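You operate a simulated robot arm through the tools that you are given. There is no shell and no other tool. Be economical: measure what you need, move in short steps, check, and stop when the job is done.

Carry out the task below with a simulated two-armed robot. There is one attempt and no reset: what you move stays moved.

TASK
Take the bottle that says "plate gum" from the top of the packing bench and put it on the green tape roll. Turn the side knob to -1. Open the delivery drawer, put the orange sponge in the inside of the delivery drawer and shut the drawer again. Take the white jar from the green top of unit four and put it on the blue pad. Turn the unit four knob a to 1. Take the orange leaflets and leave it on the top shelf by the hall door. Put the paper block on the grey top of unit three away on the top of the dark cabinet by the delivery. The order is free. Set down upright: bottle, white jar.

It is judged by the outcome, as a careful person would: the job done as asked, and still so three seconds after it is handed in. It fails if anything else is knocked over, pushed out of place, dropped, spilled or broken.

THE ROBOT
Two 7-joint arms with two-finger parallel grippers on one trunk, on a base that drives. Base frame: it is fixed to the floor where the robot stands at the start and does not move with it; the origin is under the middle of the robot, x ahead of it, y to its left, z up; the surface under the hand at the start is at about z = 0.85. Readings come in m, degrees, newtons and seconds.
The left shoulder is at the start at [0.062, 0.197, 1.179], the right one opposite. With the tool pointing down near the work surface each hand reaches from about 0.26 to 0.7 m from the robot's upright axis, wherever it stands, measured 20 degrees to its own side. Places, roughly: blue pad (6x6x2 cm) [-3.6, 2.3, 1]; bottle [0.5, -0.25, 1]; delivery drawer [-2.1, 2.1, 0.7]; green tape roll (9x9x4 cm) [0.5, 0.3, 0.9]; inside of the delivery drawer [-2.1, 2.2, 0.7]; orange leaflets [-4, 3.75, 1]; orange sponge (8x5x4 cm) [-3.5, -0.6, 0.9]; paper block (6x12x2 cm) [-5.2, 3.7, 1]; side knob [-2.3, -0.6, 0.9]; top of the dark cabinet by the delivery (15x26 cm) [-1.24, 4.14, 0.84]; top shelf by the hall door [-7.4, 6.9, 1.6]; unit four knob a [-3.5, 2.5, 1]; white jar [-3.75, 2.25, 1]. Payload 1.57 kg a hand.
The tool frame of a hand sits at the grasp point between the pads (the TCP): z along the fingers, y along the line on which they close. The tips reach 0.03 m beyond it. The gripper opens to 0.11 m. The fingers are 0.024 m wide and 0.012 m thick; the gripper's body (0.048 by 0.112 m) begins 0.078 m behind the TCP.
Orientation is that of the tool frame in the base frame, as a unit quaternion [x, y, z, w]. With the fingers straight down and closing along the base's y, the tool's x points along the base's -x, its y along +y and its z along -z.

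THE INTERFACE
- The arms move only by the tool arm_command. It takes "left_rows", "right_rows" or both (then of equal length, played together; a hand with none holds still); each is a list of rows, each a list of 3 entries, a list of its own where there are three numbers: the shift along the tool's x, y, z in m, then the turn, a rotation vector about the tool's x, y, z in degrees, then the finger opening in m, from 0 to 0.11. In form: [[[x, y, z], [ax, ay, az], jaw], ...]. A call has 1 to 20 rows; each row shifts and turns the commanded pose from where the row before left it, along the tool's axes as they then stand. Each row takes 0.2 s and may step no farther than 0.05 m and 8.6 degrees from the row before; otherwise, or with a gripper value out of range, the whole call is refused. A pose out of reach is approached as far as the arm can. The call stops where the force on the tool passes 40 N (or 10 N more than at its start, if that is more) or the arm is blocked; 0.2 s more then pass. The fingers move at their own pace (about 0.072 m/s each) and stop on an object; they squeeze with about 39 N. The grip force told is the motor's: it shows also when the fingers shut on nothing. Time passes only in rows, and 0.2 s behind the last, so rows that do not move let the fingers close. The reply holds the time, the measured pose of the TCP, the force on the tool along the base axes, the opening and the grip force, in the units named above and with some noise, with the torque about the TCP (base axes, N m) and any sound that the robot's microphone picked up, and new pictures: "pictures" is both (left out), scene, wrist or none (wrist: the cameras of the hands that moved).
- Cameras (640 x 400 px; columns grow to the right, rows downward): "scene" is now at [0.0914, -0.0123, 1.7447]; the picture's right is [-0.18, -0.98, 0.00], its down [-0.90, 0.17, -0.40] and it looks along [0.39, -0.07, -0.92] (base axes); focal length 261 px, centre (320, 200). "left" rides on the left gripper at [0.07, -0.016, -0.141] in its tool frame; the picture's right is [0.23, 0.97, 0.00], its down [-0.85, 0.20, -0.48] and it looks along [-0.47, 0.11, 0.88] (tool axes); focal length 222 px, centre (320, 200). "right" rides on the right gripper at [0.07, 0.016, -0.141] in its tool frame; the picture's right is [-0.23, 0.97, 0.00], its down [-0.85, -0.20, -0.48] and it looks along [-0.47, -0.11, 0.88] (tool axes); focal length 222 px, centre (320, 200).
- slide_trunk(by): slides the trunk up (or, below 0, down) by that many m; the arms and the scene camera ride with it, the base frame stays. It gives what a move gives, with no picture.
- drive_base(legs): drives the robot by 1 to 6 legs, each [ahead, left, turn to the left] in m, m and degrees, along the robot's own axes; the way and the turn of a leg run together, so that a leg with both is an arc; at most 1.5 m and 180 degrees a leg. The arms and the cameras ride along, it lands a little off, and it stops where it bumps. It gives what a move gives, and a new picture of the scene camera.
- turn_head(pan, tilt): turns the head with the scene camera to pan (to the left, within 86 degrees either way) and tilt (down, from -29 to 69), counted from straight ahead of the robot. It gives what a move gives, and a new picture of the scene camera.
- point_at(camera, pixels): there is no depth. For up to 12 entries [column, row, z] of the newest picture of that camera ("zoom" is the newest enlarged one), the place [x, y] in the base frame at which the ray of that pixel passes the height z, good to about 0.002 m. It takes no simulated time.
- close_up(camera, box): a new picture of the part [left, top, right, bottom] of that camera's present view, enlarged. It takes no simulated time.
- sign_off(): hands the job in; it is judged then, once.

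Go step by step. Measure first, check grasps and placings, and put right what went wrong. The budget is 138 turns and 260 pictures, counting those below and the enlarged ones. Unless the task says otherwise, let go and move clear before handing in.

The tools are called as a command line: name --argument value ..., lists and objects as JSON in quotes. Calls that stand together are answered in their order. arm_command: Moves the arms, as the interface text tells. Its arguments: {"type":"object","properties":{"left_rows":{"type":"array"},"right_rows":{"type":"array"},"pictures":{"type":"string","enum":["both","scene","wrist","none"]}},"required":[]} The other tools are called the same way: slide_trunk (by) slides the trunk up or down; drive_base (legs) drives the base; turn_head (pan, tilt) turns the head that bears the scene camera; point_at (camera, pixels) gives the place at which the rays of pixels pass given heights; close_up (camera, box) takes an enlarged picture of a part of a camera's view; sign_off () hands the job in.

At the start:

```text
time_s: 0.0
left_ee_pos: [0.4288, 0.1376, 1.1933]
left_tcp_rot: [0.0, 1.0, 0.0, -0.002]
left_ft_force: [-0.5, -0.3, 0.0]
left_moment: [-0.01, 0.0, 0.0]
left_width: 0.1101
left_grasp_force: 0.0
right_ee_pos: [0.3889, -0.2278, 1.199]
right_tcp_rot: [0.001, 1.0, 0.0, 0.0]
right_ft_force: [-0.3, -0.4, -0.9]
right_moment: [-0.02, -0.02, 0.01]
right_width: 0.11
right_grasp_force: 0.0
trunk travel left (down, up): [-0.775, 0.215]
robot x, y, heading: [0.001, -0.0012, -0.3]
head pan, tilt: [-10.7, 66.4]
```

scene: 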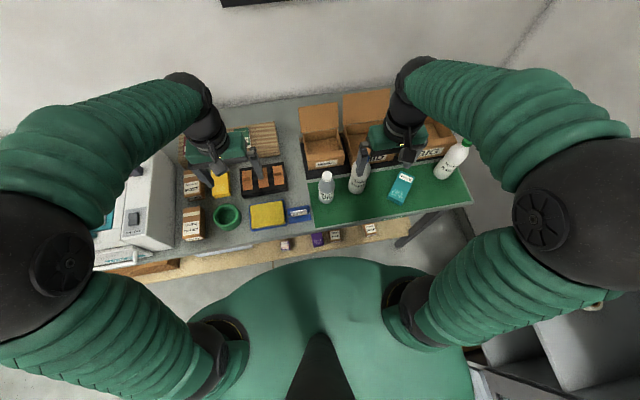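
right: 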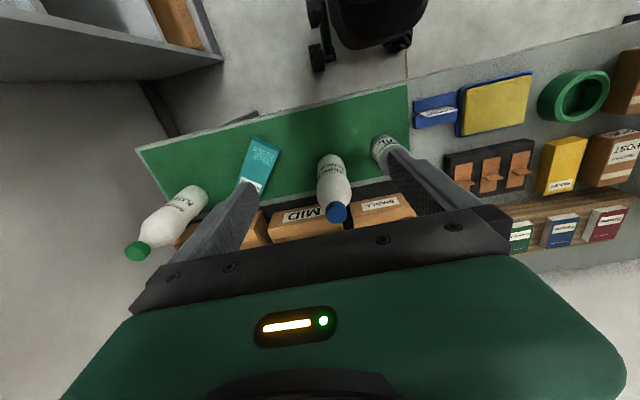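
left: 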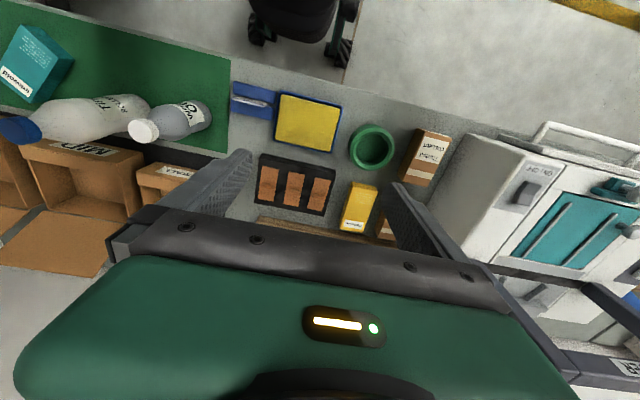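

The scene shows three bottles (pixels about 327,188; 358,178; 453,160), and I need their labels. I'll take enlarged views.

close_up --camera "scene" --box '[290, 130, 480, 250]'

close_up --camera "right" --box '[110, 120, 430, 270]'

close_up --camera "left" --box '[0, 60, 240, 210]'

```text
3.33 times, centred on (385, 190) of scene
```

zoom: 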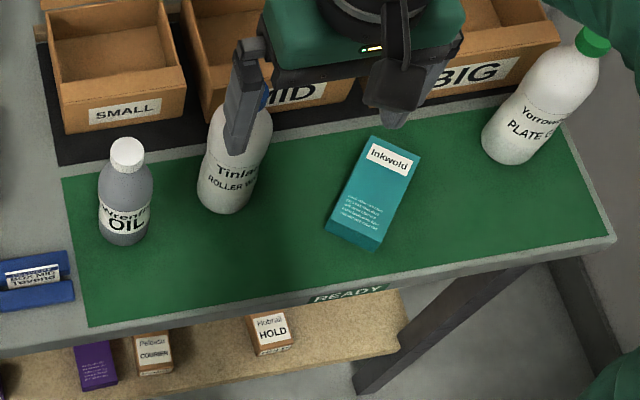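

```text
2.00 times, centred on (270, 195) of right
```

zoom: 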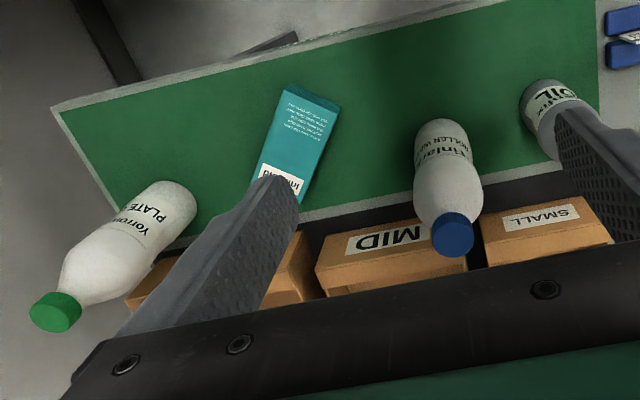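

```text
2.67 times, centred on (120, 135) of left
```

zoom: 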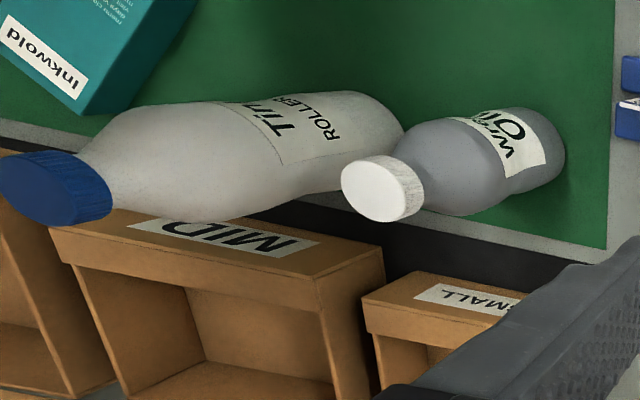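

The green-capped bottle at zoom (530,100) says PLATE GUM. I'll measure it and the green roll.

point_at --camera "scene" --pixels '[[445, 175, 0.85], [435, 174, 0.85], [452, 180, 0.85], [468, 141, 1.05], [468, 141, 1.1], [227, 217, 0.89], [227, 217, 0.85], [327, 200, 0.85], [358, 187, 0.85]]'

point_at --camera "right" --pixels '[[138, 252, 1.05], [138, 252, 1.1], [138, 252, 1.0], [195, 195, 0.85], [575, 97, 0.89]]'

point_at --camera "left" --pixels '[[371, 145, 0.89], [371, 147, 0.87]]'

```text
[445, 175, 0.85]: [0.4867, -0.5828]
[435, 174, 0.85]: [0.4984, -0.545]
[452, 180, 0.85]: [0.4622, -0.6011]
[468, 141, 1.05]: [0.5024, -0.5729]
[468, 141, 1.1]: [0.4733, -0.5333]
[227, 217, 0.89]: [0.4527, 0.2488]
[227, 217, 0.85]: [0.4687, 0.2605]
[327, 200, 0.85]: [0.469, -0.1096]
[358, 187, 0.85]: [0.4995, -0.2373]
```

```text
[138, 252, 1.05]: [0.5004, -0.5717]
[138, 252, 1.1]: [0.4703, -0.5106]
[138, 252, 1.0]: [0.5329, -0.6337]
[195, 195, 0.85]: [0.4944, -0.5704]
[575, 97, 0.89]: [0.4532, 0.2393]
```

```text
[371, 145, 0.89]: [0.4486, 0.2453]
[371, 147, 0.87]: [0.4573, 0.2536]
```

The plate gum bottle stands at about (0.50,-0.57), top about 1.05; the roll is at about (0.452,0.247). I must shift right to reach the bottle, so I look right for obstacles.

turn_head --pan -70 --tilt 45

turn_head --pan 70 --tilt 35

```text
time_s: 1.3
left_ee_pos: [0.4284, 0.137, 1.1926]
left_tcp_rot: [0.0, 1.0, 0.0, 0.0]
left_ft_force: [-0.5, -0.6, 1.1]
left_moment: [0.01, 0.01, 0.01]
left_width: 0.1099
left_grasp_force: 0.0
right_ee_pos: [0.388, -0.2275, 1.1977]
right_tcp_rot: [0.0, 1.0, 0.0, 0.0]
right_ft_force: [0.1, 0.0, 0.4]
right_moment: [-0.01, 0.01, -0.05]
right_width: 0.1102
right_grasp_force: 0.0
trunk travel left (down, up): [-0.775, 0.215]
robot x, y, heading: [-0.0019, -0.0021, -0.0]
head pan, tilt: [-70.0, 45.0]
```

scene: 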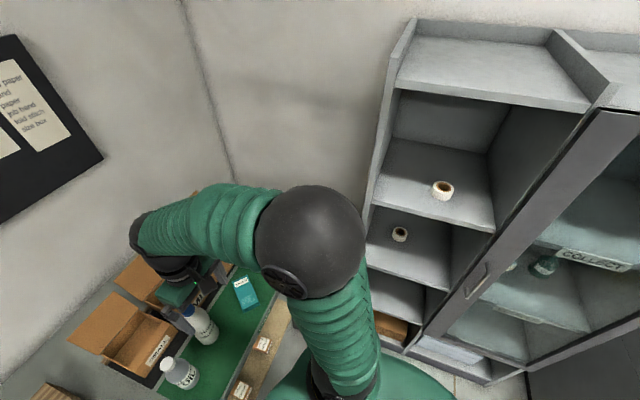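

```text
time_s: 3.5
left_ee_pos: [0.4285, 0.1361, 1.1927]
left_tcp_rot: [0.0, 1.0, 0.001, 0.001]
left_ft_force: [0.1, 0.3, -0.2]
left_moment: [0.02, 0.01, 0.0]
left_width: 0.11
left_grasp_force: 0.0
right_ee_pos: [0.3874, -0.2269, 1.1973]
right_tcp_rot: [0.0, 1.0, 0.0, 0.0]
right_ft_force: [-0.4, -0.8, 1.0]
right_moment: [0.0, 0.02, 0.02]
right_width: 0.11
right_grasp_force: 0.0
trunk travel left (down, up): [-0.775, 0.215]
robot x, y, heading: [0.0007, -0.0025, -0.3]
head pan, tilt: [70.0, 35.0]
```

scene: 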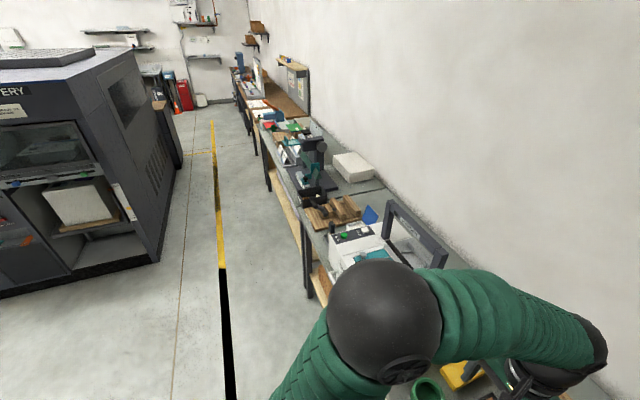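

Shelves stand to the right and I need their distance; I'll measure the shelf corner at right-camera pixel (222,60).

point_at --camera "right" --pixels '[[222, 58, 0.0], [222, 58, 0.1], [222, 58, 0.4], [140, 82, 0.0], [250, 118, 0.0], [138, 150, 0.85], [408, 88, 0.85]]'

turn_head --pan -65 --tilt 66

```text
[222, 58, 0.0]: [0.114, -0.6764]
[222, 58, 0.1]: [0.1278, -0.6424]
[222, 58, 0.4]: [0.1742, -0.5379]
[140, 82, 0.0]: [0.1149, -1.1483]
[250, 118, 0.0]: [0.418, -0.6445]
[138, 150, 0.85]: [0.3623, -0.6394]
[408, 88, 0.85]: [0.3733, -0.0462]
```

```text
time_s: 5.7
left_ee_pos: [0.4284, 0.1362, 1.1927]
left_tcp_rot: [-0.001, 1.0, 0.0, 0.0]
left_ft_force: [-0.6, 0.2, 0.3]
left_moment: [-0.01, -0.01, 0.0]
left_width: 0.1099
left_grasp_force: 0.0
right_ee_pos: [0.3871, -0.2277, 1.1997]
right_tcp_rot: [0.0, 1.0, 0.0, 0.0]
right_ft_force: [0.3, -0.3, 0.4]
right_moment: [0.01, 0.02, 0.01]
right_width: 0.11
right_grasp_force: 0.0
trunk travel left (down, up): [-0.775, 0.215]
robot x, y, heading: [0.001, 0.0016, 0.1]
head pan, tilt: [-65.0, 66.0]
```

scene: 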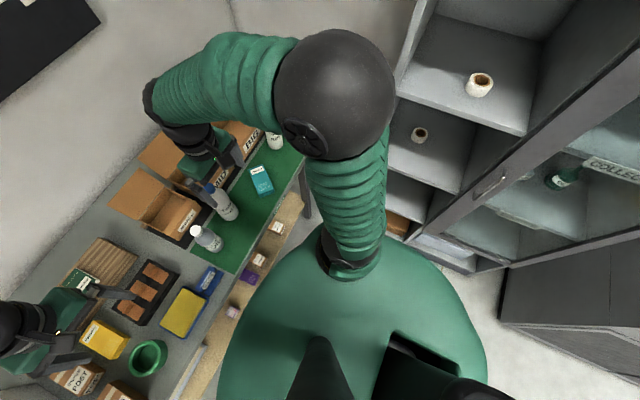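

The shelf front is about y=-0.68 beside the robot, so I'd rather not strafe; I try reaching the bottle by arm, moving the right hand above it at its present height.

arm_command --right_rows '[[[-0.0141, -0.043, 0], [0, 0, 0], 0.11], [[-0.0141, -0.043, 0], [0, 0, 0], 0.11], [[-0.0141, -0.043, 0], [0, 0, 0], 0.11], [[-0.0141, -0.043, 0], [0, 0, 0], 0.11], [[-0.0141, -0.043, 0], [0, 0, 0], 0.11], [[-0.0141, -0.043, 0], [0, 0, 0], 0.11], [[-0.0141, -0.043, 0], [0, 0, 0], 0.11], [[-0.0141, -0.043, 0], [0, 0, 0], 0.11]]' --pictures "both"

```text
time_s: 7.5
left_ee_pos: [0.4293, 0.132, 1.1935]
left_tcp_rot: [0.0, 1.0, 0.002, -0.001]
left_ft_force: [-0.1, 0.0, 0.0]
left_moment: [0.03, 0.03, -0.02]
left_width: 0.1102
left_grasp_force: 0.1
right_ee_pos: [0.5062, -0.577, 1.1955]
right_tcp_rot: [0.0, 1.0, 0.002, -0.001]
right_ft_force: [0.2, 0.4, -0.5]
right_moment: [0.01, -0.01, -0.02]
right_width: 0.1102
right_grasp_force: 0.1
trunk travel left (down, up): [-0.775, 0.215]
robot x, y, heading: [0.0026, 0.0011, 0.1]
head pan, tilt: [-65.0, 66.0]
```

scene: 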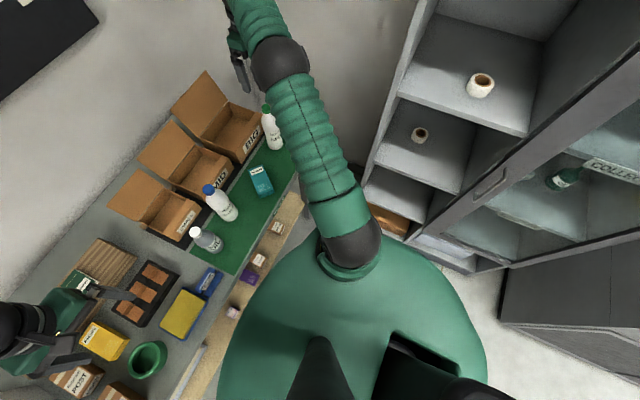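
right: 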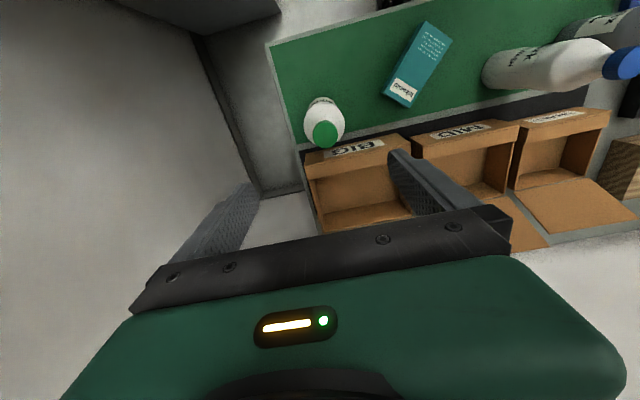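

The hand reached the spot and the bottle's green cap is at (325,134) in the wrist view. I measure and zoom.

point_at --camera "right" --pixels '[[325, 134, 1.05], [325, 134, 1.06], [325, 134, 1.04], [322, 102, 0.85], [303, 115, 0.9], [345, 115, 0.9], [305, 152, 0.9], [315, 170, 0.93]]'

close_up --camera "right" --box '[260, 70, 420, 170]'

close_up --camera "scene" --box '[220, 80, 320, 180]'

```text
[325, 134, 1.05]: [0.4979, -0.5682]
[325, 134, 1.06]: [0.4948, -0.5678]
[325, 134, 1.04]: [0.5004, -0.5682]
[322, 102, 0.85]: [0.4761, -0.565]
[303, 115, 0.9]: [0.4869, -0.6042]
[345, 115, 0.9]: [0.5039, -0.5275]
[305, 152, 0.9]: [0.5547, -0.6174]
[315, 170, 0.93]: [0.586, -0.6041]
```

```text
4.00 times, centred on (340, 120) of right
```

zoom: 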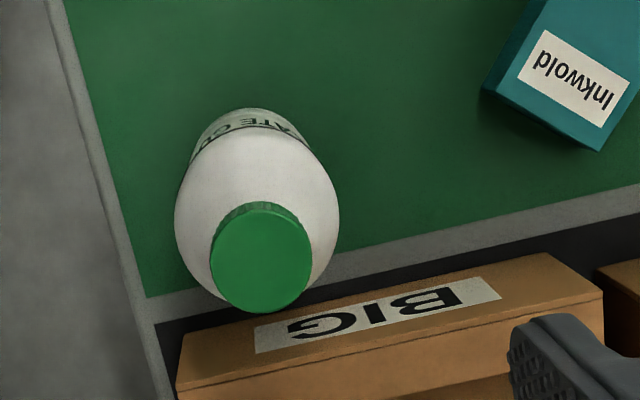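

```text
4.00 times, centred on (270, 130) of scene
```

zoom: 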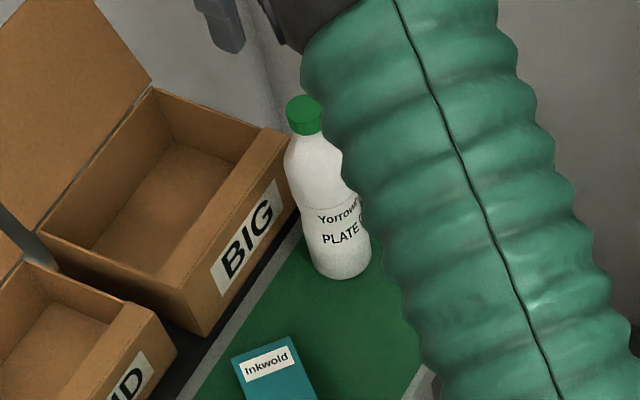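

Confirmed PLATE GUM; cap centre (0.499,-0.569), top about 1.05. I descend to grip the cap at TCP z≈1.03 and close.

arm_command --right_rows '[[[0.007, 0.008, 0.02], [0, 0, 0], 0.09], [[0, 0, 0.045], [0, 0, 0], 0.08], [[0, 0, 0.045], [0, 0, 0], 0.08], [[0, 0, 0.04], [0, 0, 0], 0.08], [[0, 0, 0.016], [0, 0, 0], 0.08], [[0, 0, 0], [0, 0, 0], 0.08]]' --pictures "both"

```text
time_s: 8.9
left_ee_pos: [0.4292, 0.1362, 1.1931]
left_tcp_rot: [0.0, 1.0, 0.0, 0.0]
left_ft_force: [-0.6, -0.5, 0.7]
left_moment: [0.02, 0.01, 0.02]
left_width: 0.1101
left_grasp_force: 0.1
right_ee_pos: [0.4923, -0.5627, 1.0337]
right_tcp_rot: [0.001, 1.0, -0.001, 0.0]
right_ft_force: [-0.6, 0.0, -0.5]
right_moment: [-0.02, -0.02, -0.01]
right_width: 0.08
right_grasp_force: 0.0
trunk travel left (down, up): [-0.775, 0.215]
robot x, y, heading: [0.0011, 0.0002, -0.1]
head pan, tilt: [-65.0, 66.0]
```

scene: 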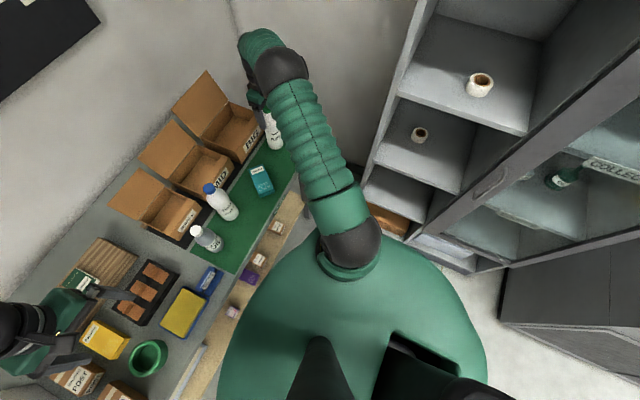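
right: 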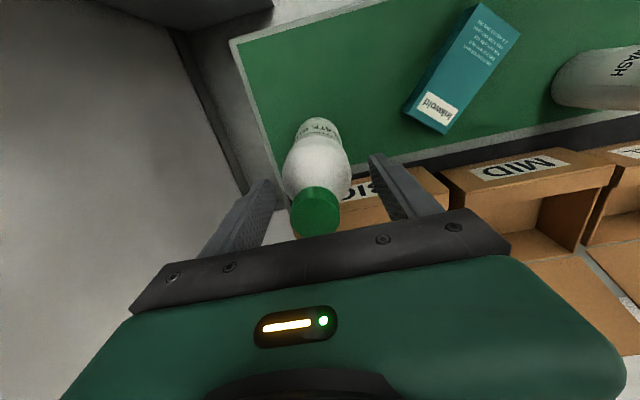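

The cap at (316,205) lies between the fingers; a quick measure for centring.

point_at --camera "right" --pixels '[[316, 214, 1.05], [316, 214, 1.04], [316, 214, 1.06]]'

```text
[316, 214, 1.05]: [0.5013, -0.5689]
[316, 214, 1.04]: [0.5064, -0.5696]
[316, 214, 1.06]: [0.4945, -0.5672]
```

Cap is at about (0.500,-0.569); I centre and close.

arm_command --right_rows '[[[-0.007, -0.006, 0.004], [0, 0, 0], 0.08], [[0, 0, 0], [0, 0, 0], 0.0], [[0, 0, 0], [0, 0, 0], 0.0], [[0, 0, 0], [0, 0, 0], 0.0], [[0, 0, 0], [0, 0, 0], 0.0]]' --pictures "wrist"

```text
time_s: 10.1
left_ee_pos: [0.4282, 0.1363, 1.1932]
left_tcp_rot: [0.0, 1.0, 0.001, 0.0]
left_ft_force: [-1.3, -0.3, -0.6]
left_moment: [-0.01, 0.01, 0.01]
left_width: 0.11
left_grasp_force: 0.1
right_ee_pos: [0.5005, -0.5698, 1.0297]
right_tcp_rot: [0.0, 1.0, 0.001, 0.001]
right_ft_force: [0.7, 1.8, 1.6]
right_moment: [0.17, -0.03, 0.01]
right_width: 0.0566
right_grasp_force: 38.9
trunk travel left (down, up): [-0.775, 0.215]
robot x, y, heading: [0.0025, -0.0016, -0.0]
head pan, tilt: [-65.0, 66.0]
```

right: 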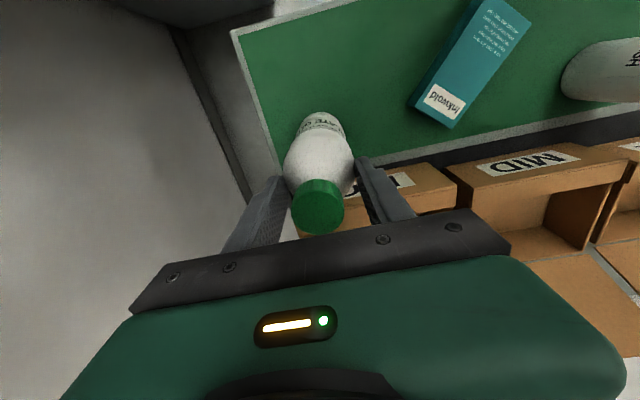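

The fingers stopped at 0.057 on the sloping shoulder, a poor grip. I reopen, go deeper to TCP 0.986 onto the bottle's body, and close.

arm_command --right_rows '[[[0, 0, 0], [0, 0, 0], 0.1], [[0, 0, 0], [0, 0, 0], 0.1], [[0, 0, 0.022], [0, 0, 0], 0.1], [[0, 0, 0.022], [0, 0, 0], 0.1], [[0, 0, 0], [0, 0, 0], 0.0], [[0, 0, 0], [0, 0, 0], 0.0], [[0, 0, 0], [0, 0, 0], 0.0]]' --pictures "wrist"

```text
time_s: 11.7
left_ee_pos: [0.4284, 0.1356, 1.1931]
left_tcp_rot: [0.0, 1.0, 0.001, 0.001]
left_ft_force: [0.2, 0.5, 0.2]
left_moment: [0.05, 0.01, -0.04]
left_width: 0.11
left_grasp_force: 0.1
right_ee_pos: [0.4996, -0.5701, 0.9846]
right_tcp_rot: [-0.001, 1.0, 0.0, 0.001]
right_ft_force: [0.6, 0.9, -1.4]
right_moment: [-0.05, -0.04, 0.03]
right_width: 0.0597
right_grasp_force: 39.1
trunk travel left (down, up): [-0.775, 0.215]
robot x, y, heading: [-0.005, -0.0016, -0.1]
head pan, tilt: [-65.0, 66.0]
```

right: 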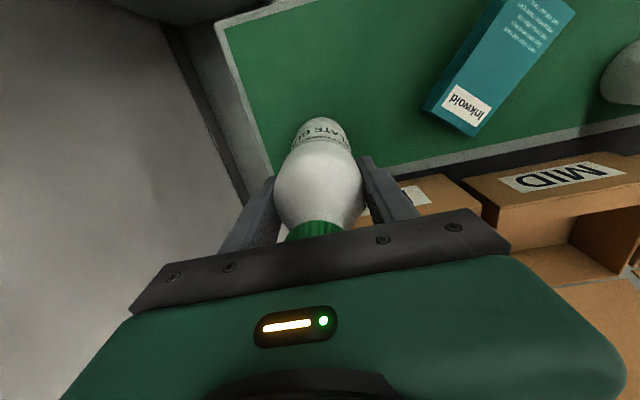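

Grip is firm at 0.060 m on the body. I lift 0.22, pull in over a clear path, and raise the left hand too before driving left.

arm_command --right_rows '[[[0, 0, -0.044], [0, 0, 0], 0.0], [[0, 0, -0.044], [0, 0, 0], 0.0], [[0, 0, -0.044], [0, 0, 0], 0.0], [[0, 0, -0.044], [0, 0, 0], 0.0], [[0, 0, -0.044], [0, 0, 0], 0.0], [[0.018, 0.045, 0], [0, 0, 0], 0.0], [[0.018, 0.045, 0], [0, 0, 0], 0.0], [[0.018, 0.045, 0], [0, 0, 0], 0.0], [[0.018, 0.045, 0], [0, 0, 0], 0.0], [[0.018, 0.045, 0], [0, 0, 0], 0.0], [[0.018, 0.045, 0], [0, 0, 0], 0.0]]' --left_rows '[[[0, 0, -0.03], [0, 0, 0], 0.11], [[0, 0, -0.03], [0, 0, 0], 0.11], [[0, 0, -0.03], [0, 0, 0], 0.11], [[0, 0, -0.03], [0, 0, 0], 0.11], [[0.01, 0, 0], [0, 0, 0], 0.11], [[0.01, 0, 0], [0, 0, 0], 0.11], [[0.01, 0, 0], [0, 0, 0], 0.11], [[0.01, 0, 0], [0, 0, 0], 0.11], [[0.01, 0, 0], [0, 0, 0], 0.11], [[0, 0, 0], [0, 0, 0], 0.11], [[0, 0, 0], [0, 0, 0], 0.11]]' --pictures "both"

turn_head --pan 40 --tilt 60

```text
time_s: 14.1
left_ee_pos: [0.3793, 0.1397, 1.3123]
left_tcp_rot: [0.0, 1.0, -0.001, 0.0]
left_ft_force: [0.2, 0.7, 0.6]
left_moment: [-0.03, 0.0, 0.01]
left_width: 0.1102
left_grasp_force: 0.1
right_ee_pos: [0.3952, -0.2954, 1.2019]
right_tcp_rot: [0.0, 1.0, -0.001, 0.001]
right_ft_force: [-0.1, 0.3, -6.6]
right_moment: [0.01, 0.01, -0.02]
right_width: 0.0598
right_grasp_force: 38.7
trunk travel left (down, up): [-0.775, 0.215]
robot x, y, heading: [-0.0032, -0.0019, 0.1]
head pan, tilt: [-65.0, 66.0]
```

scene: 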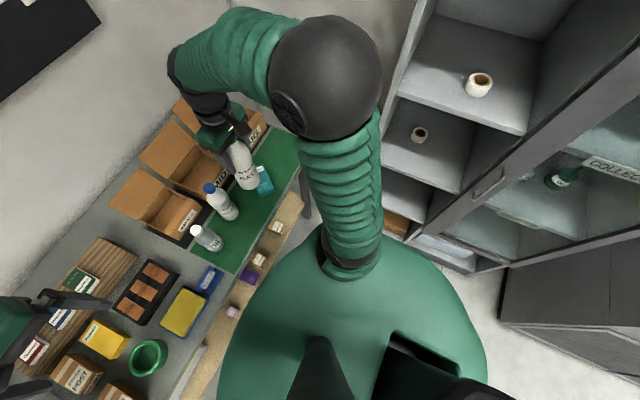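
right: 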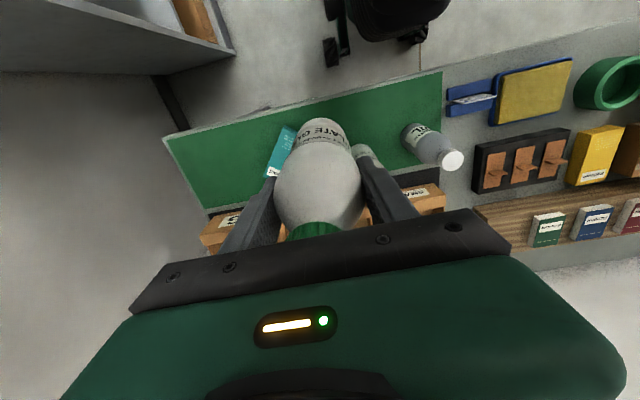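
left: 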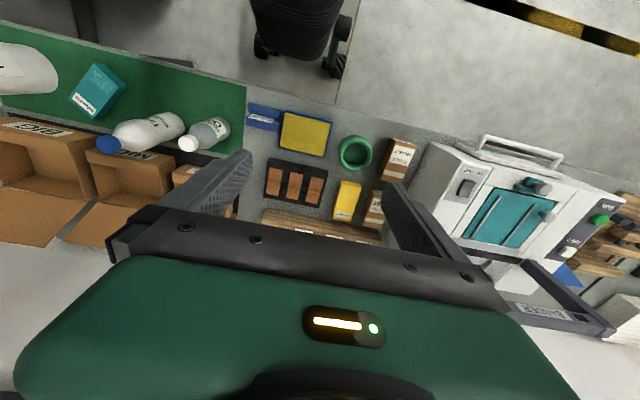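

```text
time_s: 15.9
left_ee_pos: [0.3793, 0.1361, 1.3126]
left_tcp_rot: [0.0, 1.0, 0.0, 0.001]
left_ft_force: [0.2, -0.5, -0.3]
left_moment: [0.0, 0.0, -0.03]
left_width: 0.1099
left_grasp_force: 0.0
right_ee_pos: [0.3975, -0.2975, 1.1999]
right_tcp_rot: [0.0, 1.0, 0.001, 0.0]
right_ft_force: [0.1, -0.3, -6.9]
right_moment: [-0.02, -0.03, -0.01]
right_width: 0.0599
right_grasp_force: 38.8
trunk travel left (down, up): [-0.775, 0.215]
robot x, y, heading: [-0.0007, -0.0009, 0.1]
head pan, tilt: [40.0, 60.0]
```

scene: 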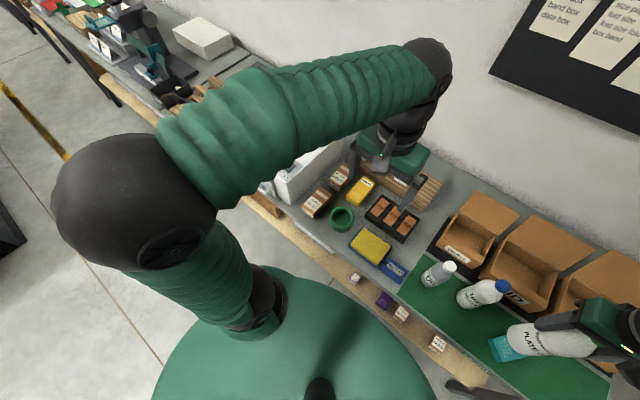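

The bottle (weight about 0.7 kg) is held. Clear to the left, so I drive 0.43 m left.

drive_base --legs '[[0, 0.43, 0]]'

turn_head --pan 0 --tilt 65

```text
time_s: 18.5
left_ee_pos: [0.3738, 0.5682, 1.313]
left_tcp_rot: [-0.009, 1.0, 0.002, -0.002]
left_ft_force: [0.4, -0.2, 0.6]
left_moment: [0.0, 0.0, 0.01]
left_width: 0.1101
left_grasp_force: 0.0
right_ee_pos: [0.3982, 0.1353, 1.2017]
right_tcp_rot: [-0.01, 1.0, 0.002, 0.0]
right_ft_force: [-0.9, 0.6, -6.6]
right_moment: [-0.02, -0.01, 0.04]
right_width: 0.0595
right_grasp_force: 39.3
trunk travel left (down, up): [-0.775, 0.215]
robot x, y, heading: [-0.0063, 0.4289, 1.1]
head pan, tilt: [40.0, 60.0]
```

scene: 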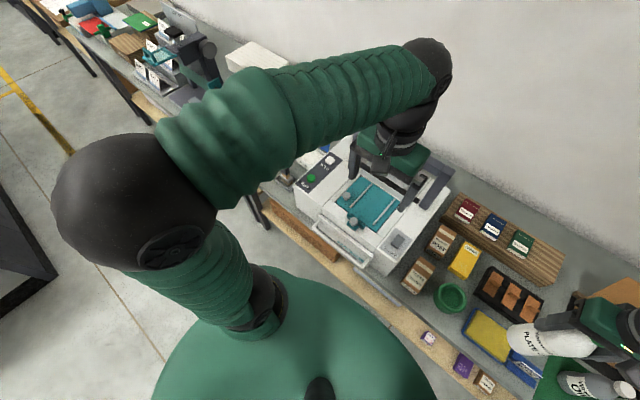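

```text
time_s: 19.6
left_ee_pos: [0.3729, 0.5696, 1.3129]
left_tcp_rot: [-0.009, 1.0, 0.0, 0.0]
left_ft_force: [0.2, -0.1, -0.3]
left_moment: [-0.02, -0.02, -0.02]
left_width: 0.1101
left_grasp_force: 0.1
right_ee_pos: [0.3968, 0.1356, 1.2012]
right_tcp_rot: [-0.01, 1.0, 0.001, -0.001]
right_ft_force: [0.4, -0.2, -5.9]
right_moment: [0.02, 0.01, 0.0]
right_width: 0.0594
right_grasp_force: 39.0
trunk travel left (down, up): [-0.775, 0.215]
robot x, y, heading: [-0.0052, 0.4284, 1.0]
head pan, tilt: [0.0, 65.0]
```

scene: 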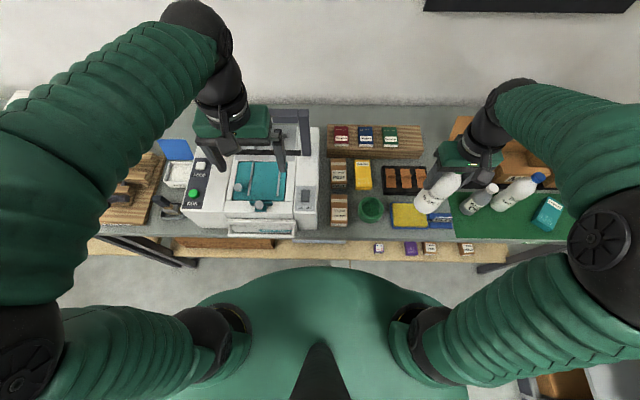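

Roll ring is at (372,208). I zoom and measure its rim before placing.

close_up --camera "scene" --box '[320, 160, 480, 260]'

close_up --camera "right" --box '[160, 0, 640, 300]'

```text
4.00 times, centred on (400, 210) of scene
```

zoom: 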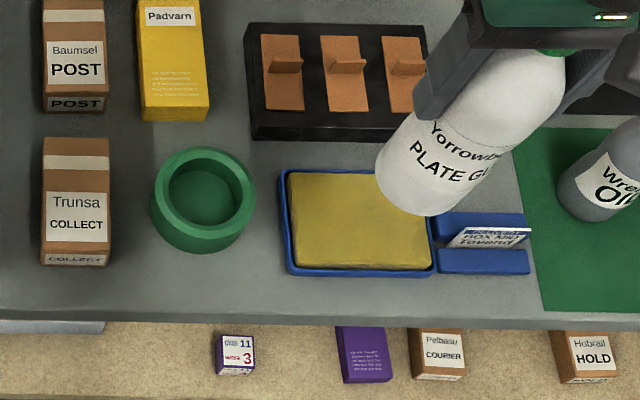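

```text
1.33 times, centred on (400, 150) of right
```

zoom: 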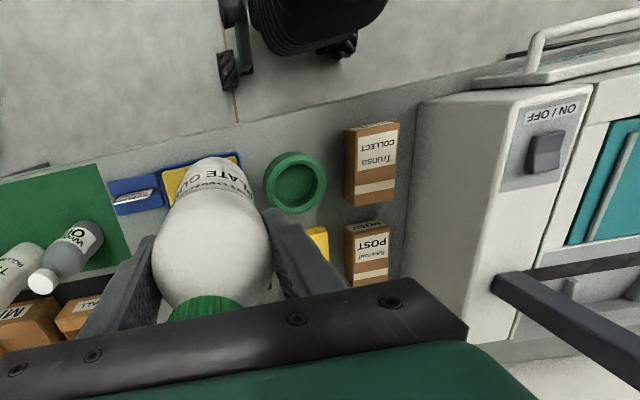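

The roll's top rim in the zoom spans columns 154–254, rows 146–240. I measure these points.

point_at --camera "scene" --pixels '[[358.5, 208, 0.89], [383.5, 208, 0.89], [371, 196.5, 0.89], [371, 219, 0.89], [362, 208, 0.89], [380, 208, 0.89]]'

point_at --camera "right" --pixels '[[381, 135, 0.89], [358, 137, 0.89], [404, 133, 0.89], [381, 114, 0.89], [381, 158, 0.89]]'

```text
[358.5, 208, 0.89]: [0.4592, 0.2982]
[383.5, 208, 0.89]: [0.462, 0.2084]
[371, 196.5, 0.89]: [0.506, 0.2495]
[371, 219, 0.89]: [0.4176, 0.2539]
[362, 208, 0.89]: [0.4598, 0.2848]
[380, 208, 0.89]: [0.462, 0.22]
```

```text
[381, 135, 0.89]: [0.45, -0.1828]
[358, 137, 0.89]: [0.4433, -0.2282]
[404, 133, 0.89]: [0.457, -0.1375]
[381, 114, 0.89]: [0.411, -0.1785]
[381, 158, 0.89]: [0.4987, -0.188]
```

Scene gives rim centre about (0.461,0.253). I cross-check with the wrist zoom.

point_at --camera "zoom" --pixels '[[264, 183, 0.89], [326, 180, 0.89], [295, 152, 0.89], [295, 208, 0.89], [215, 195, 1.0]]'

```text
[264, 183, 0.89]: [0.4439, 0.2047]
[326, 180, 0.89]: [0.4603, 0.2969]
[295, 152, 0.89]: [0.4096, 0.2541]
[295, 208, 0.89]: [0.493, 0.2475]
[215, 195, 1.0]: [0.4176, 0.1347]
```

Centre is about (0.457,0.252). I move the bottle over it and descend to about 4 cm above the rim.

arm_command --right_rows '[[[-0.02, 0.039, 0], [0, 0, 0], 0.0], [[-0.02, 0.039, 0], [0, 0, 0], 0.0], [[-0.02, 0.038, 0], [0, 0, 0], 0.0], [[0, 0, 0.045], [0, 0, 0], 0.0], [[0, 0, 0.045], [0, 0, 0], 0.0], [[0, 0, 0.045], [0, 0, 0], 0.0], [[0, 0, 0], [0, 0, 0], 0.0]]' --pictures "both"

```text
time_s: 21.2
left_ee_pos: [0.3708, 0.5711, 1.313]
left_tcp_rot: [-0.009, 1.0, 0.0, -0.001]
left_ft_force: [-0.3, 0.7, -0.1]
left_moment: [0.02, -0.01, 0.02]
left_width: 0.11
left_grasp_force: 0.0
right_ee_pos: [0.4547, 0.2563, 1.0705]
right_tcp_rot: [-0.01, 1.0, 0.0, 0.001]
right_ft_force: [0.1, 0.1, -6.9]
right_moment: [0.02, -0.01, 0.01]
right_width: 0.0599
right_grasp_force: 38.9
trunk travel left (down, up): [-0.775, 0.215]
robot x, y, heading: [-0.0062, 0.428, 1.0]
head pan, tilt: [0.0, 65.0]
```

scene: 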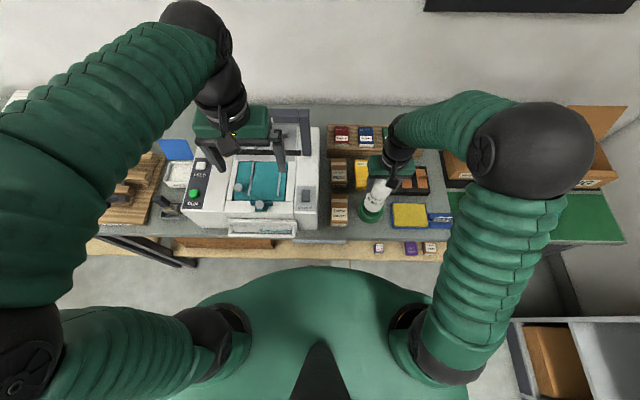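
right: 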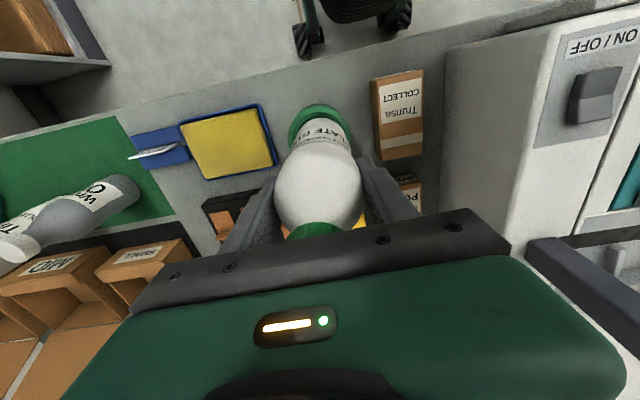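

Pose is within 4 mm; I correct y, then descend gently to contact near TCP 1.025.

arm_command --right_rows '[[[-0.002, -0.004, 0.02], [0, 0, 0], 0.0], [[0, 0, 0.012], [0, 0, 0], 0.0], [[0, 0, 0.006], [0, 0, 0], 0.0], [[0, 0, 0.004], [0, 0, 0], 0.0], [[0, 0, 0], [0, 0, 0], 0.0]]' --pictures "both"

close_up --camera "right" --box '[240, 80, 400, 180]'

close_up --camera "scene" --box '[330, 150, 430, 250]'

```text
time_s: 22.4
left_ee_pos: [0.3727, 0.5713, 1.3127]
left_tcp_rot: [-0.008, 1.0, 0.0, 0.0]
left_ft_force: [0.4, 1.0, 0.4]
left_moment: [0.03, 0.02, 0.0]
left_width: 0.1099
left_grasp_force: 0.0
right_ee_pos: [0.4579, 0.2531, 1.0252]
right_tcp_rot: [-0.01, 1.0, 0.0, 0.0]
right_ft_force: [-0.6, -0.6, -7.0]
right_moment: [-0.02, -0.06, 0.04]
right_width: 0.06
right_grasp_force: 39.0
trunk travel left (down, up): [-0.775, 0.215]
robot x, y, heading: [0.0, 0.4262, 1.0]
head pan, tilt: [0.0, 65.0]
```

scene: 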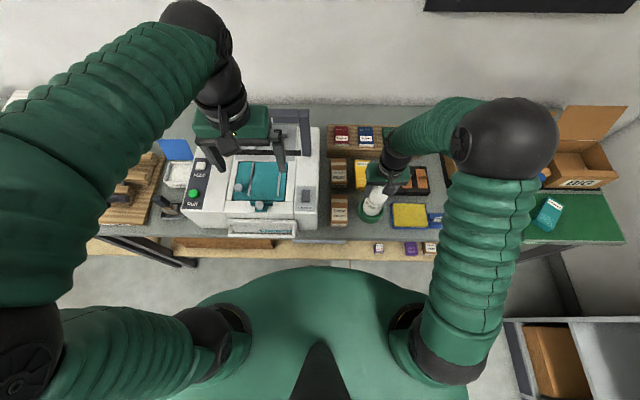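
right: 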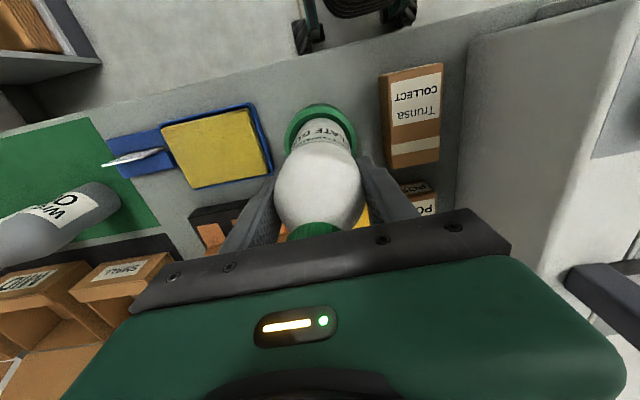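

```text
4.00 times, centred on (320, 130) of right
```

zoom: 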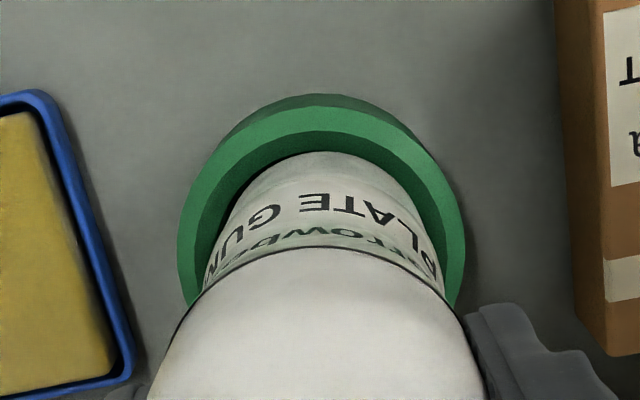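

```text
4.00 times, centred on (380, 200) of scene
```

zoom: 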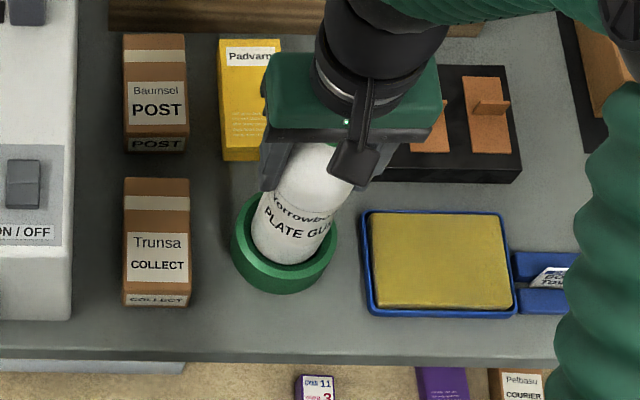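

The bottle is well centred over the roll and not yet touching; it may sink into the hole. I lower in small steps until contact.

arm_command --right_rows '[[[0, 0, 0.004], [0, 0, 0], 0.0], [[0, 0, 0.004], [0, 0, 0], 0.0], [[0, 0, 0.004], [0, 0, 0], 0.0], [[0, 0, 0], [0, 0, 0], 0.0]]' --pictures "none"

```text
time_s: 23.4
left_ee_pos: [0.373, 0.5713, 1.3122]
left_tcp_rot: [-0.009, 1.0, 0.0, 0.0]
left_ft_force: [0.3, -1.3, 0.2]
left_moment: [0.03, -0.01, 0.0]
left_width: 0.11
left_grasp_force: 0.1
right_ee_pos: [0.4575, 0.2519, 1.012]
right_tcp_rot: [-0.01, 1.0, 0.0, 0.0]
right_ft_force: [0.4, -0.6, -6.8]
right_moment: [-0.04, -0.04, -0.01]
right_width: 0.0598
right_grasp_force: 38.8
trunk travel left (down, up): [-0.775, 0.215]
robot x, y, heading: [-0.0021, 0.4281, 0.8]
head pan, tilt: [0.0, 65.0]
```

No contact yet at base height about 0.877, so it is entering the hole. I continue slowly.

arm_command --right_rows '[[[0, 0, 0.004], [0, 0, 0], 0.0], [[0, 0, 0.004], [0, 0, 0], 0.0], [[0, 0, 0.004], [0, 0, 0], 0.0], [[0, 0, 0.003], [0, 0, 0], 0.0], [[0, 0, 0], [0, 0, 0], 0.0]]' --pictures "wrist"

```text
time_s: 24.6
left_ee_pos: [0.3733, 0.5721, 1.3121]
left_tcp_rot: [-0.009, 1.0, 0.001, 0.0]
left_ft_force: [-0.2, 0.8, 0.7]
left_moment: [-0.05, 0.0, 0.0]
left_width: 0.1101
left_grasp_force: 0.1
right_ee_pos: [0.4574, 0.2508, 0.9981]
right_tcp_rot: [-0.01, 1.0, 0.0, 0.0]
right_ft_force: [0.5, -0.6, -6.5]
right_moment: [-0.04, -0.03, 0.01]
right_width: 0.0598
right_grasp_force: 38.5
trunk travel left (down, up): [-0.775, 0.215]
robot x, y, heading: [-0.0071, 0.4269, 1.1]
head pan, tilt: [0.0, 65.0]
```

right: 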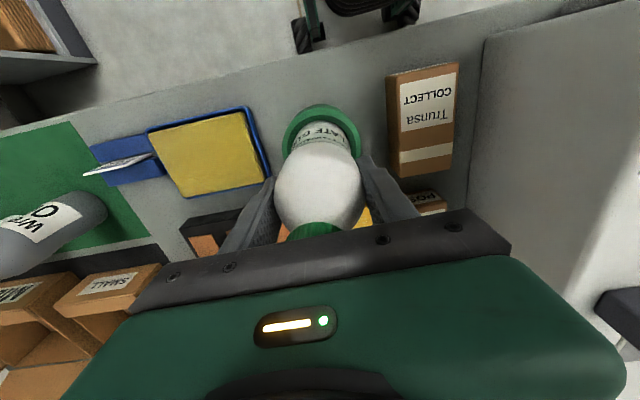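

arm_command --right_rows '[[[0, 0, 0.003], [0, 0, 0], 0.0], [[0, 0, 0.003], [0, 0, 0], 0.0], [[0, 0, 0.003], [0, 0, 0], 0.0], [[0, 0, 0.003], [0, 0, 0], 0.0], [[0, 0, 0], [0, 0, 0], 0.0]]' --pictures "none"

```text
time_s: 25.5
left_ee_pos: [0.3682, 0.576, 1.3146]
left_tcp_rot: [-0.009, 1.0, 0.0, 0.002]
left_ft_force: [-0.6, 0.5, 0.8]
left_moment: [0.01, 0.02, 0.0]
left_width: 0.1098
left_grasp_force: 0.1
right_ee_pos: [0.4574, 0.2539, 0.9943]
right_tcp_rot: [-0.01, 1.0, -0.001, 0.005]
right_ft_force: [-7.4, 2.4, 30.1]
right_moment: [0.32, 1.23, -0.02]
right_width: 0.0601
right_grasp_force: 39.0
trunk travel left (down, up): [-0.775, 0.215]
robot x, y, heading: [-0.0031, 0.4293, 1.1]
head pan, tilt: [0.0, 65.0]
stopped in row 4 (right hand): the force on the tool passed its limit at 48 N (the readings are from after the stop); the commanded pose is now the measured one
```

Contact at TCP 0.994, base resting on the roll's floor. I ease up slightly, open, and rise clear.

arm_command --right_rows '[[[0, 0, -0.002], [0, 0, 0], 0.0], [[0, 0, 0], [0, 0, 0], 0.0], [[0, 0, 0], [0, 0, 0], 0.08], [[0, 0, 0], [0, 0, 0], 0.09], [[0, 0, -0.03], [0, 0, 0], 0.09], [[0, 0, -0.045], [0, 0, 0], 0.09], [[0, 0, -0.045], [0, 0, 0], 0.09], [[0, 0, -0.045], [0, 0, 0], 0.09]]' --pictures "both"

close_up --camera "scene" --box '[330, 150, 430, 250]'

```text
time_s: 27.3
left_ee_pos: [0.3727, 0.5724, 1.3124]
left_tcp_rot: [-0.008, 1.0, 0.0, 0.0]
left_ft_force: [0.8, -0.5, 0.4]
left_moment: [-0.04, 0.01, 0.0]
left_width: 0.1099
left_grasp_force: 0.1
right_ee_pos: [0.4583, 0.2525, 1.1595]
right_tcp_rot: [-0.009, 1.0, 0.0, 0.003]
right_ft_force: [-0.2, -0.1, -0.5]
right_moment: [-0.01, -0.03, 0.0]
right_width: 0.0896
right_grasp_force: 0.1
trunk travel left (down, up): [-0.775, 0.215]
robot x, y, heading: [-0.005, 0.429, 0.9]
head pan, tilt: [0.0, 65.0]
```

scene: 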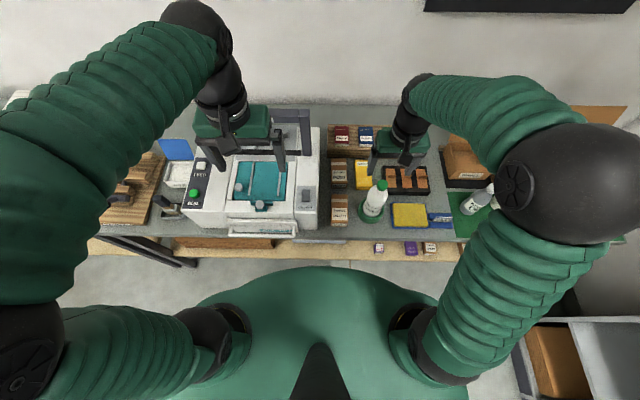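
right: 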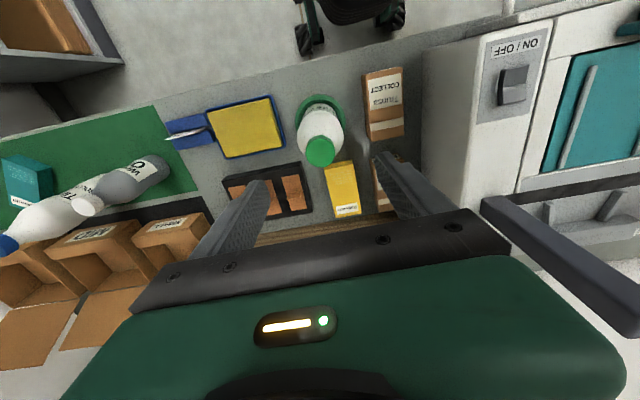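

```text
4.00 times, centred on (380, 200) of scene
```

zoom: 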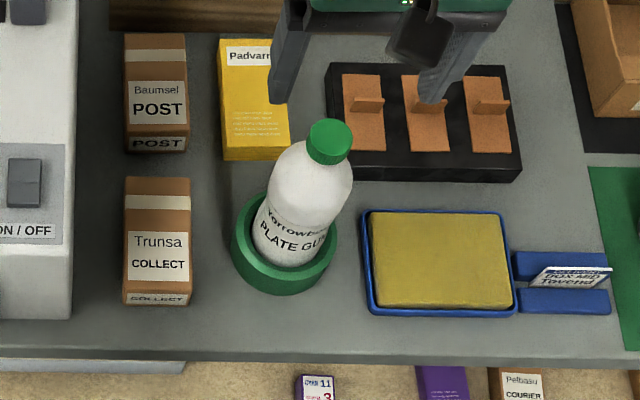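

The bottle stands upright in the roll. I pull both hands back and up, back off 0.5 m, and turn to see the other side.

arm_command --right_rows '[[[0.02, -0.03, -0.04], [0, 0, 0], 0.09], [[0.03, -0.03, -0.03], [0, 0, 0], 0.06], [[0.03, 0, -0.03], [0, 0, 0], 0.06]]' --left_rows '[[[0.0, 0, 0], [0, 0, 0], 0.09], [[0.01, 0, 0], [0, 0, 0], 0.06], [[0.01, 0, 0], [0, 0, 0], 0.06]]' --pictures "none"

drive_base --legs '[[-0.6, 0, 0], [0, 0, 90]]'

turn_head --pan 75 --tilt 25

turn_head --pan 0 --tilt 25

```text
refused: row 1 steps farther than a row can; nothing moved
```

```text
time_s: 34.6
left_ee_pos: [-0.7575, 0.7921, 1.3121]
left_tcp_rot: [0.722, -0.692, 0.0, 0.0]
left_ft_force: [0.8, 0.4, 1.2]
left_moment: [-0.01, -0.02, -0.01]
left_width: 0.1103
left_grasp_force: 0.1
right_ee_pos: [-0.4419, 0.8875, 1.1583]
right_tcp_rot: [0.723, -0.691, -0.002, -0.002]
right_ft_force: [0.0, -0.1, -0.3]
right_moment: [-0.04, 0.03, -0.03]
right_width: 0.0899
right_grasp_force: 0.1
trunk travel left (down, up): [-0.775, 0.215]
robot x, y, heading: [-0.6038, 0.4204, 92.3]
head pan, tilt: [0.0, 65.0]
```

scene: 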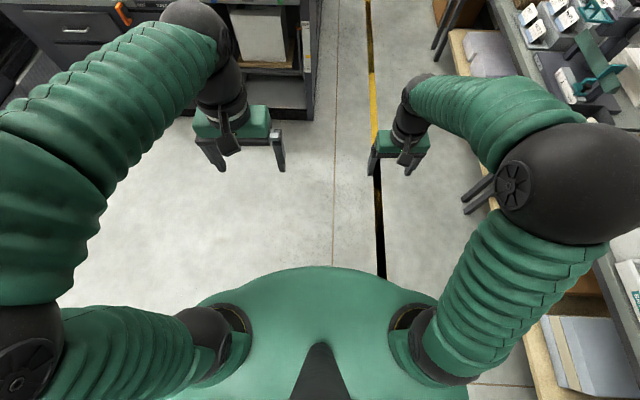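

```text
time_s: 36.0
left_ee_pos: [-0.7605, 0.7913, 1.3133]
left_tcp_rot: [0.723, -0.691, 0.0, 0.0]
left_ft_force: [-0.1, 0.3, 0.1]
left_moment: [-0.03, 0.02, 0.03]
left_width: 0.11
left_grasp_force: 0.1
right_ee_pos: [-0.4416, 0.885, 1.1594]
right_tcp_rot: [0.723, -0.691, -0.003, -0.003]
right_ft_force: [-0.6, 0.8, 0.2]
right_moment: [-0.03, -0.01, 0.0]
right_width: 0.0902
right_grasp_force: 0.1
trunk travel left (down, up): [-0.775, 0.215]
robot x, y, heading: [-0.6069, 0.4174, 92.6]
head pan, tilt: [75.0, 25.0]
```

scene: 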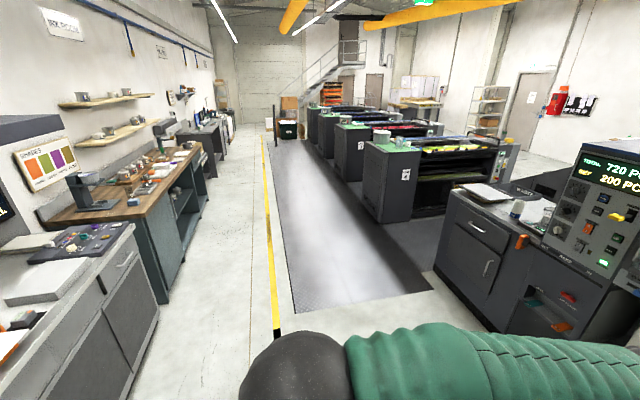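

```text
time_s: 37.5
left_ee_pos: [-0.7591, 0.7912, 1.3132]
left_tcp_rot: [0.722, -0.691, -0.001, 0.0]
left_ft_force: [0.0, 0.0, 0.2]
left_moment: [-0.02, 0.0, -0.01]
left_width: 0.11
left_grasp_force: 0.1
right_ee_pos: [-0.4418, 0.8853, 1.1599]
right_tcp_rot: [0.723, -0.691, -0.003, -0.003]
right_ft_force: [-0.6, -0.1, 0.1]
right_moment: [-0.06, 0.01, 0.03]
right_width: 0.0898
right_grasp_force: 0.0
trunk travel left (down, up): [-0.775, 0.215]
robot x, y, heading: [-0.6024, 0.4183, 92.4]
head pan, tilt: [0.0, 25.0]
```

scene: 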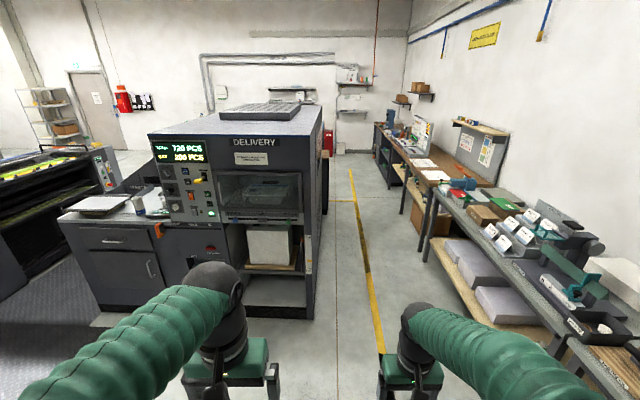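

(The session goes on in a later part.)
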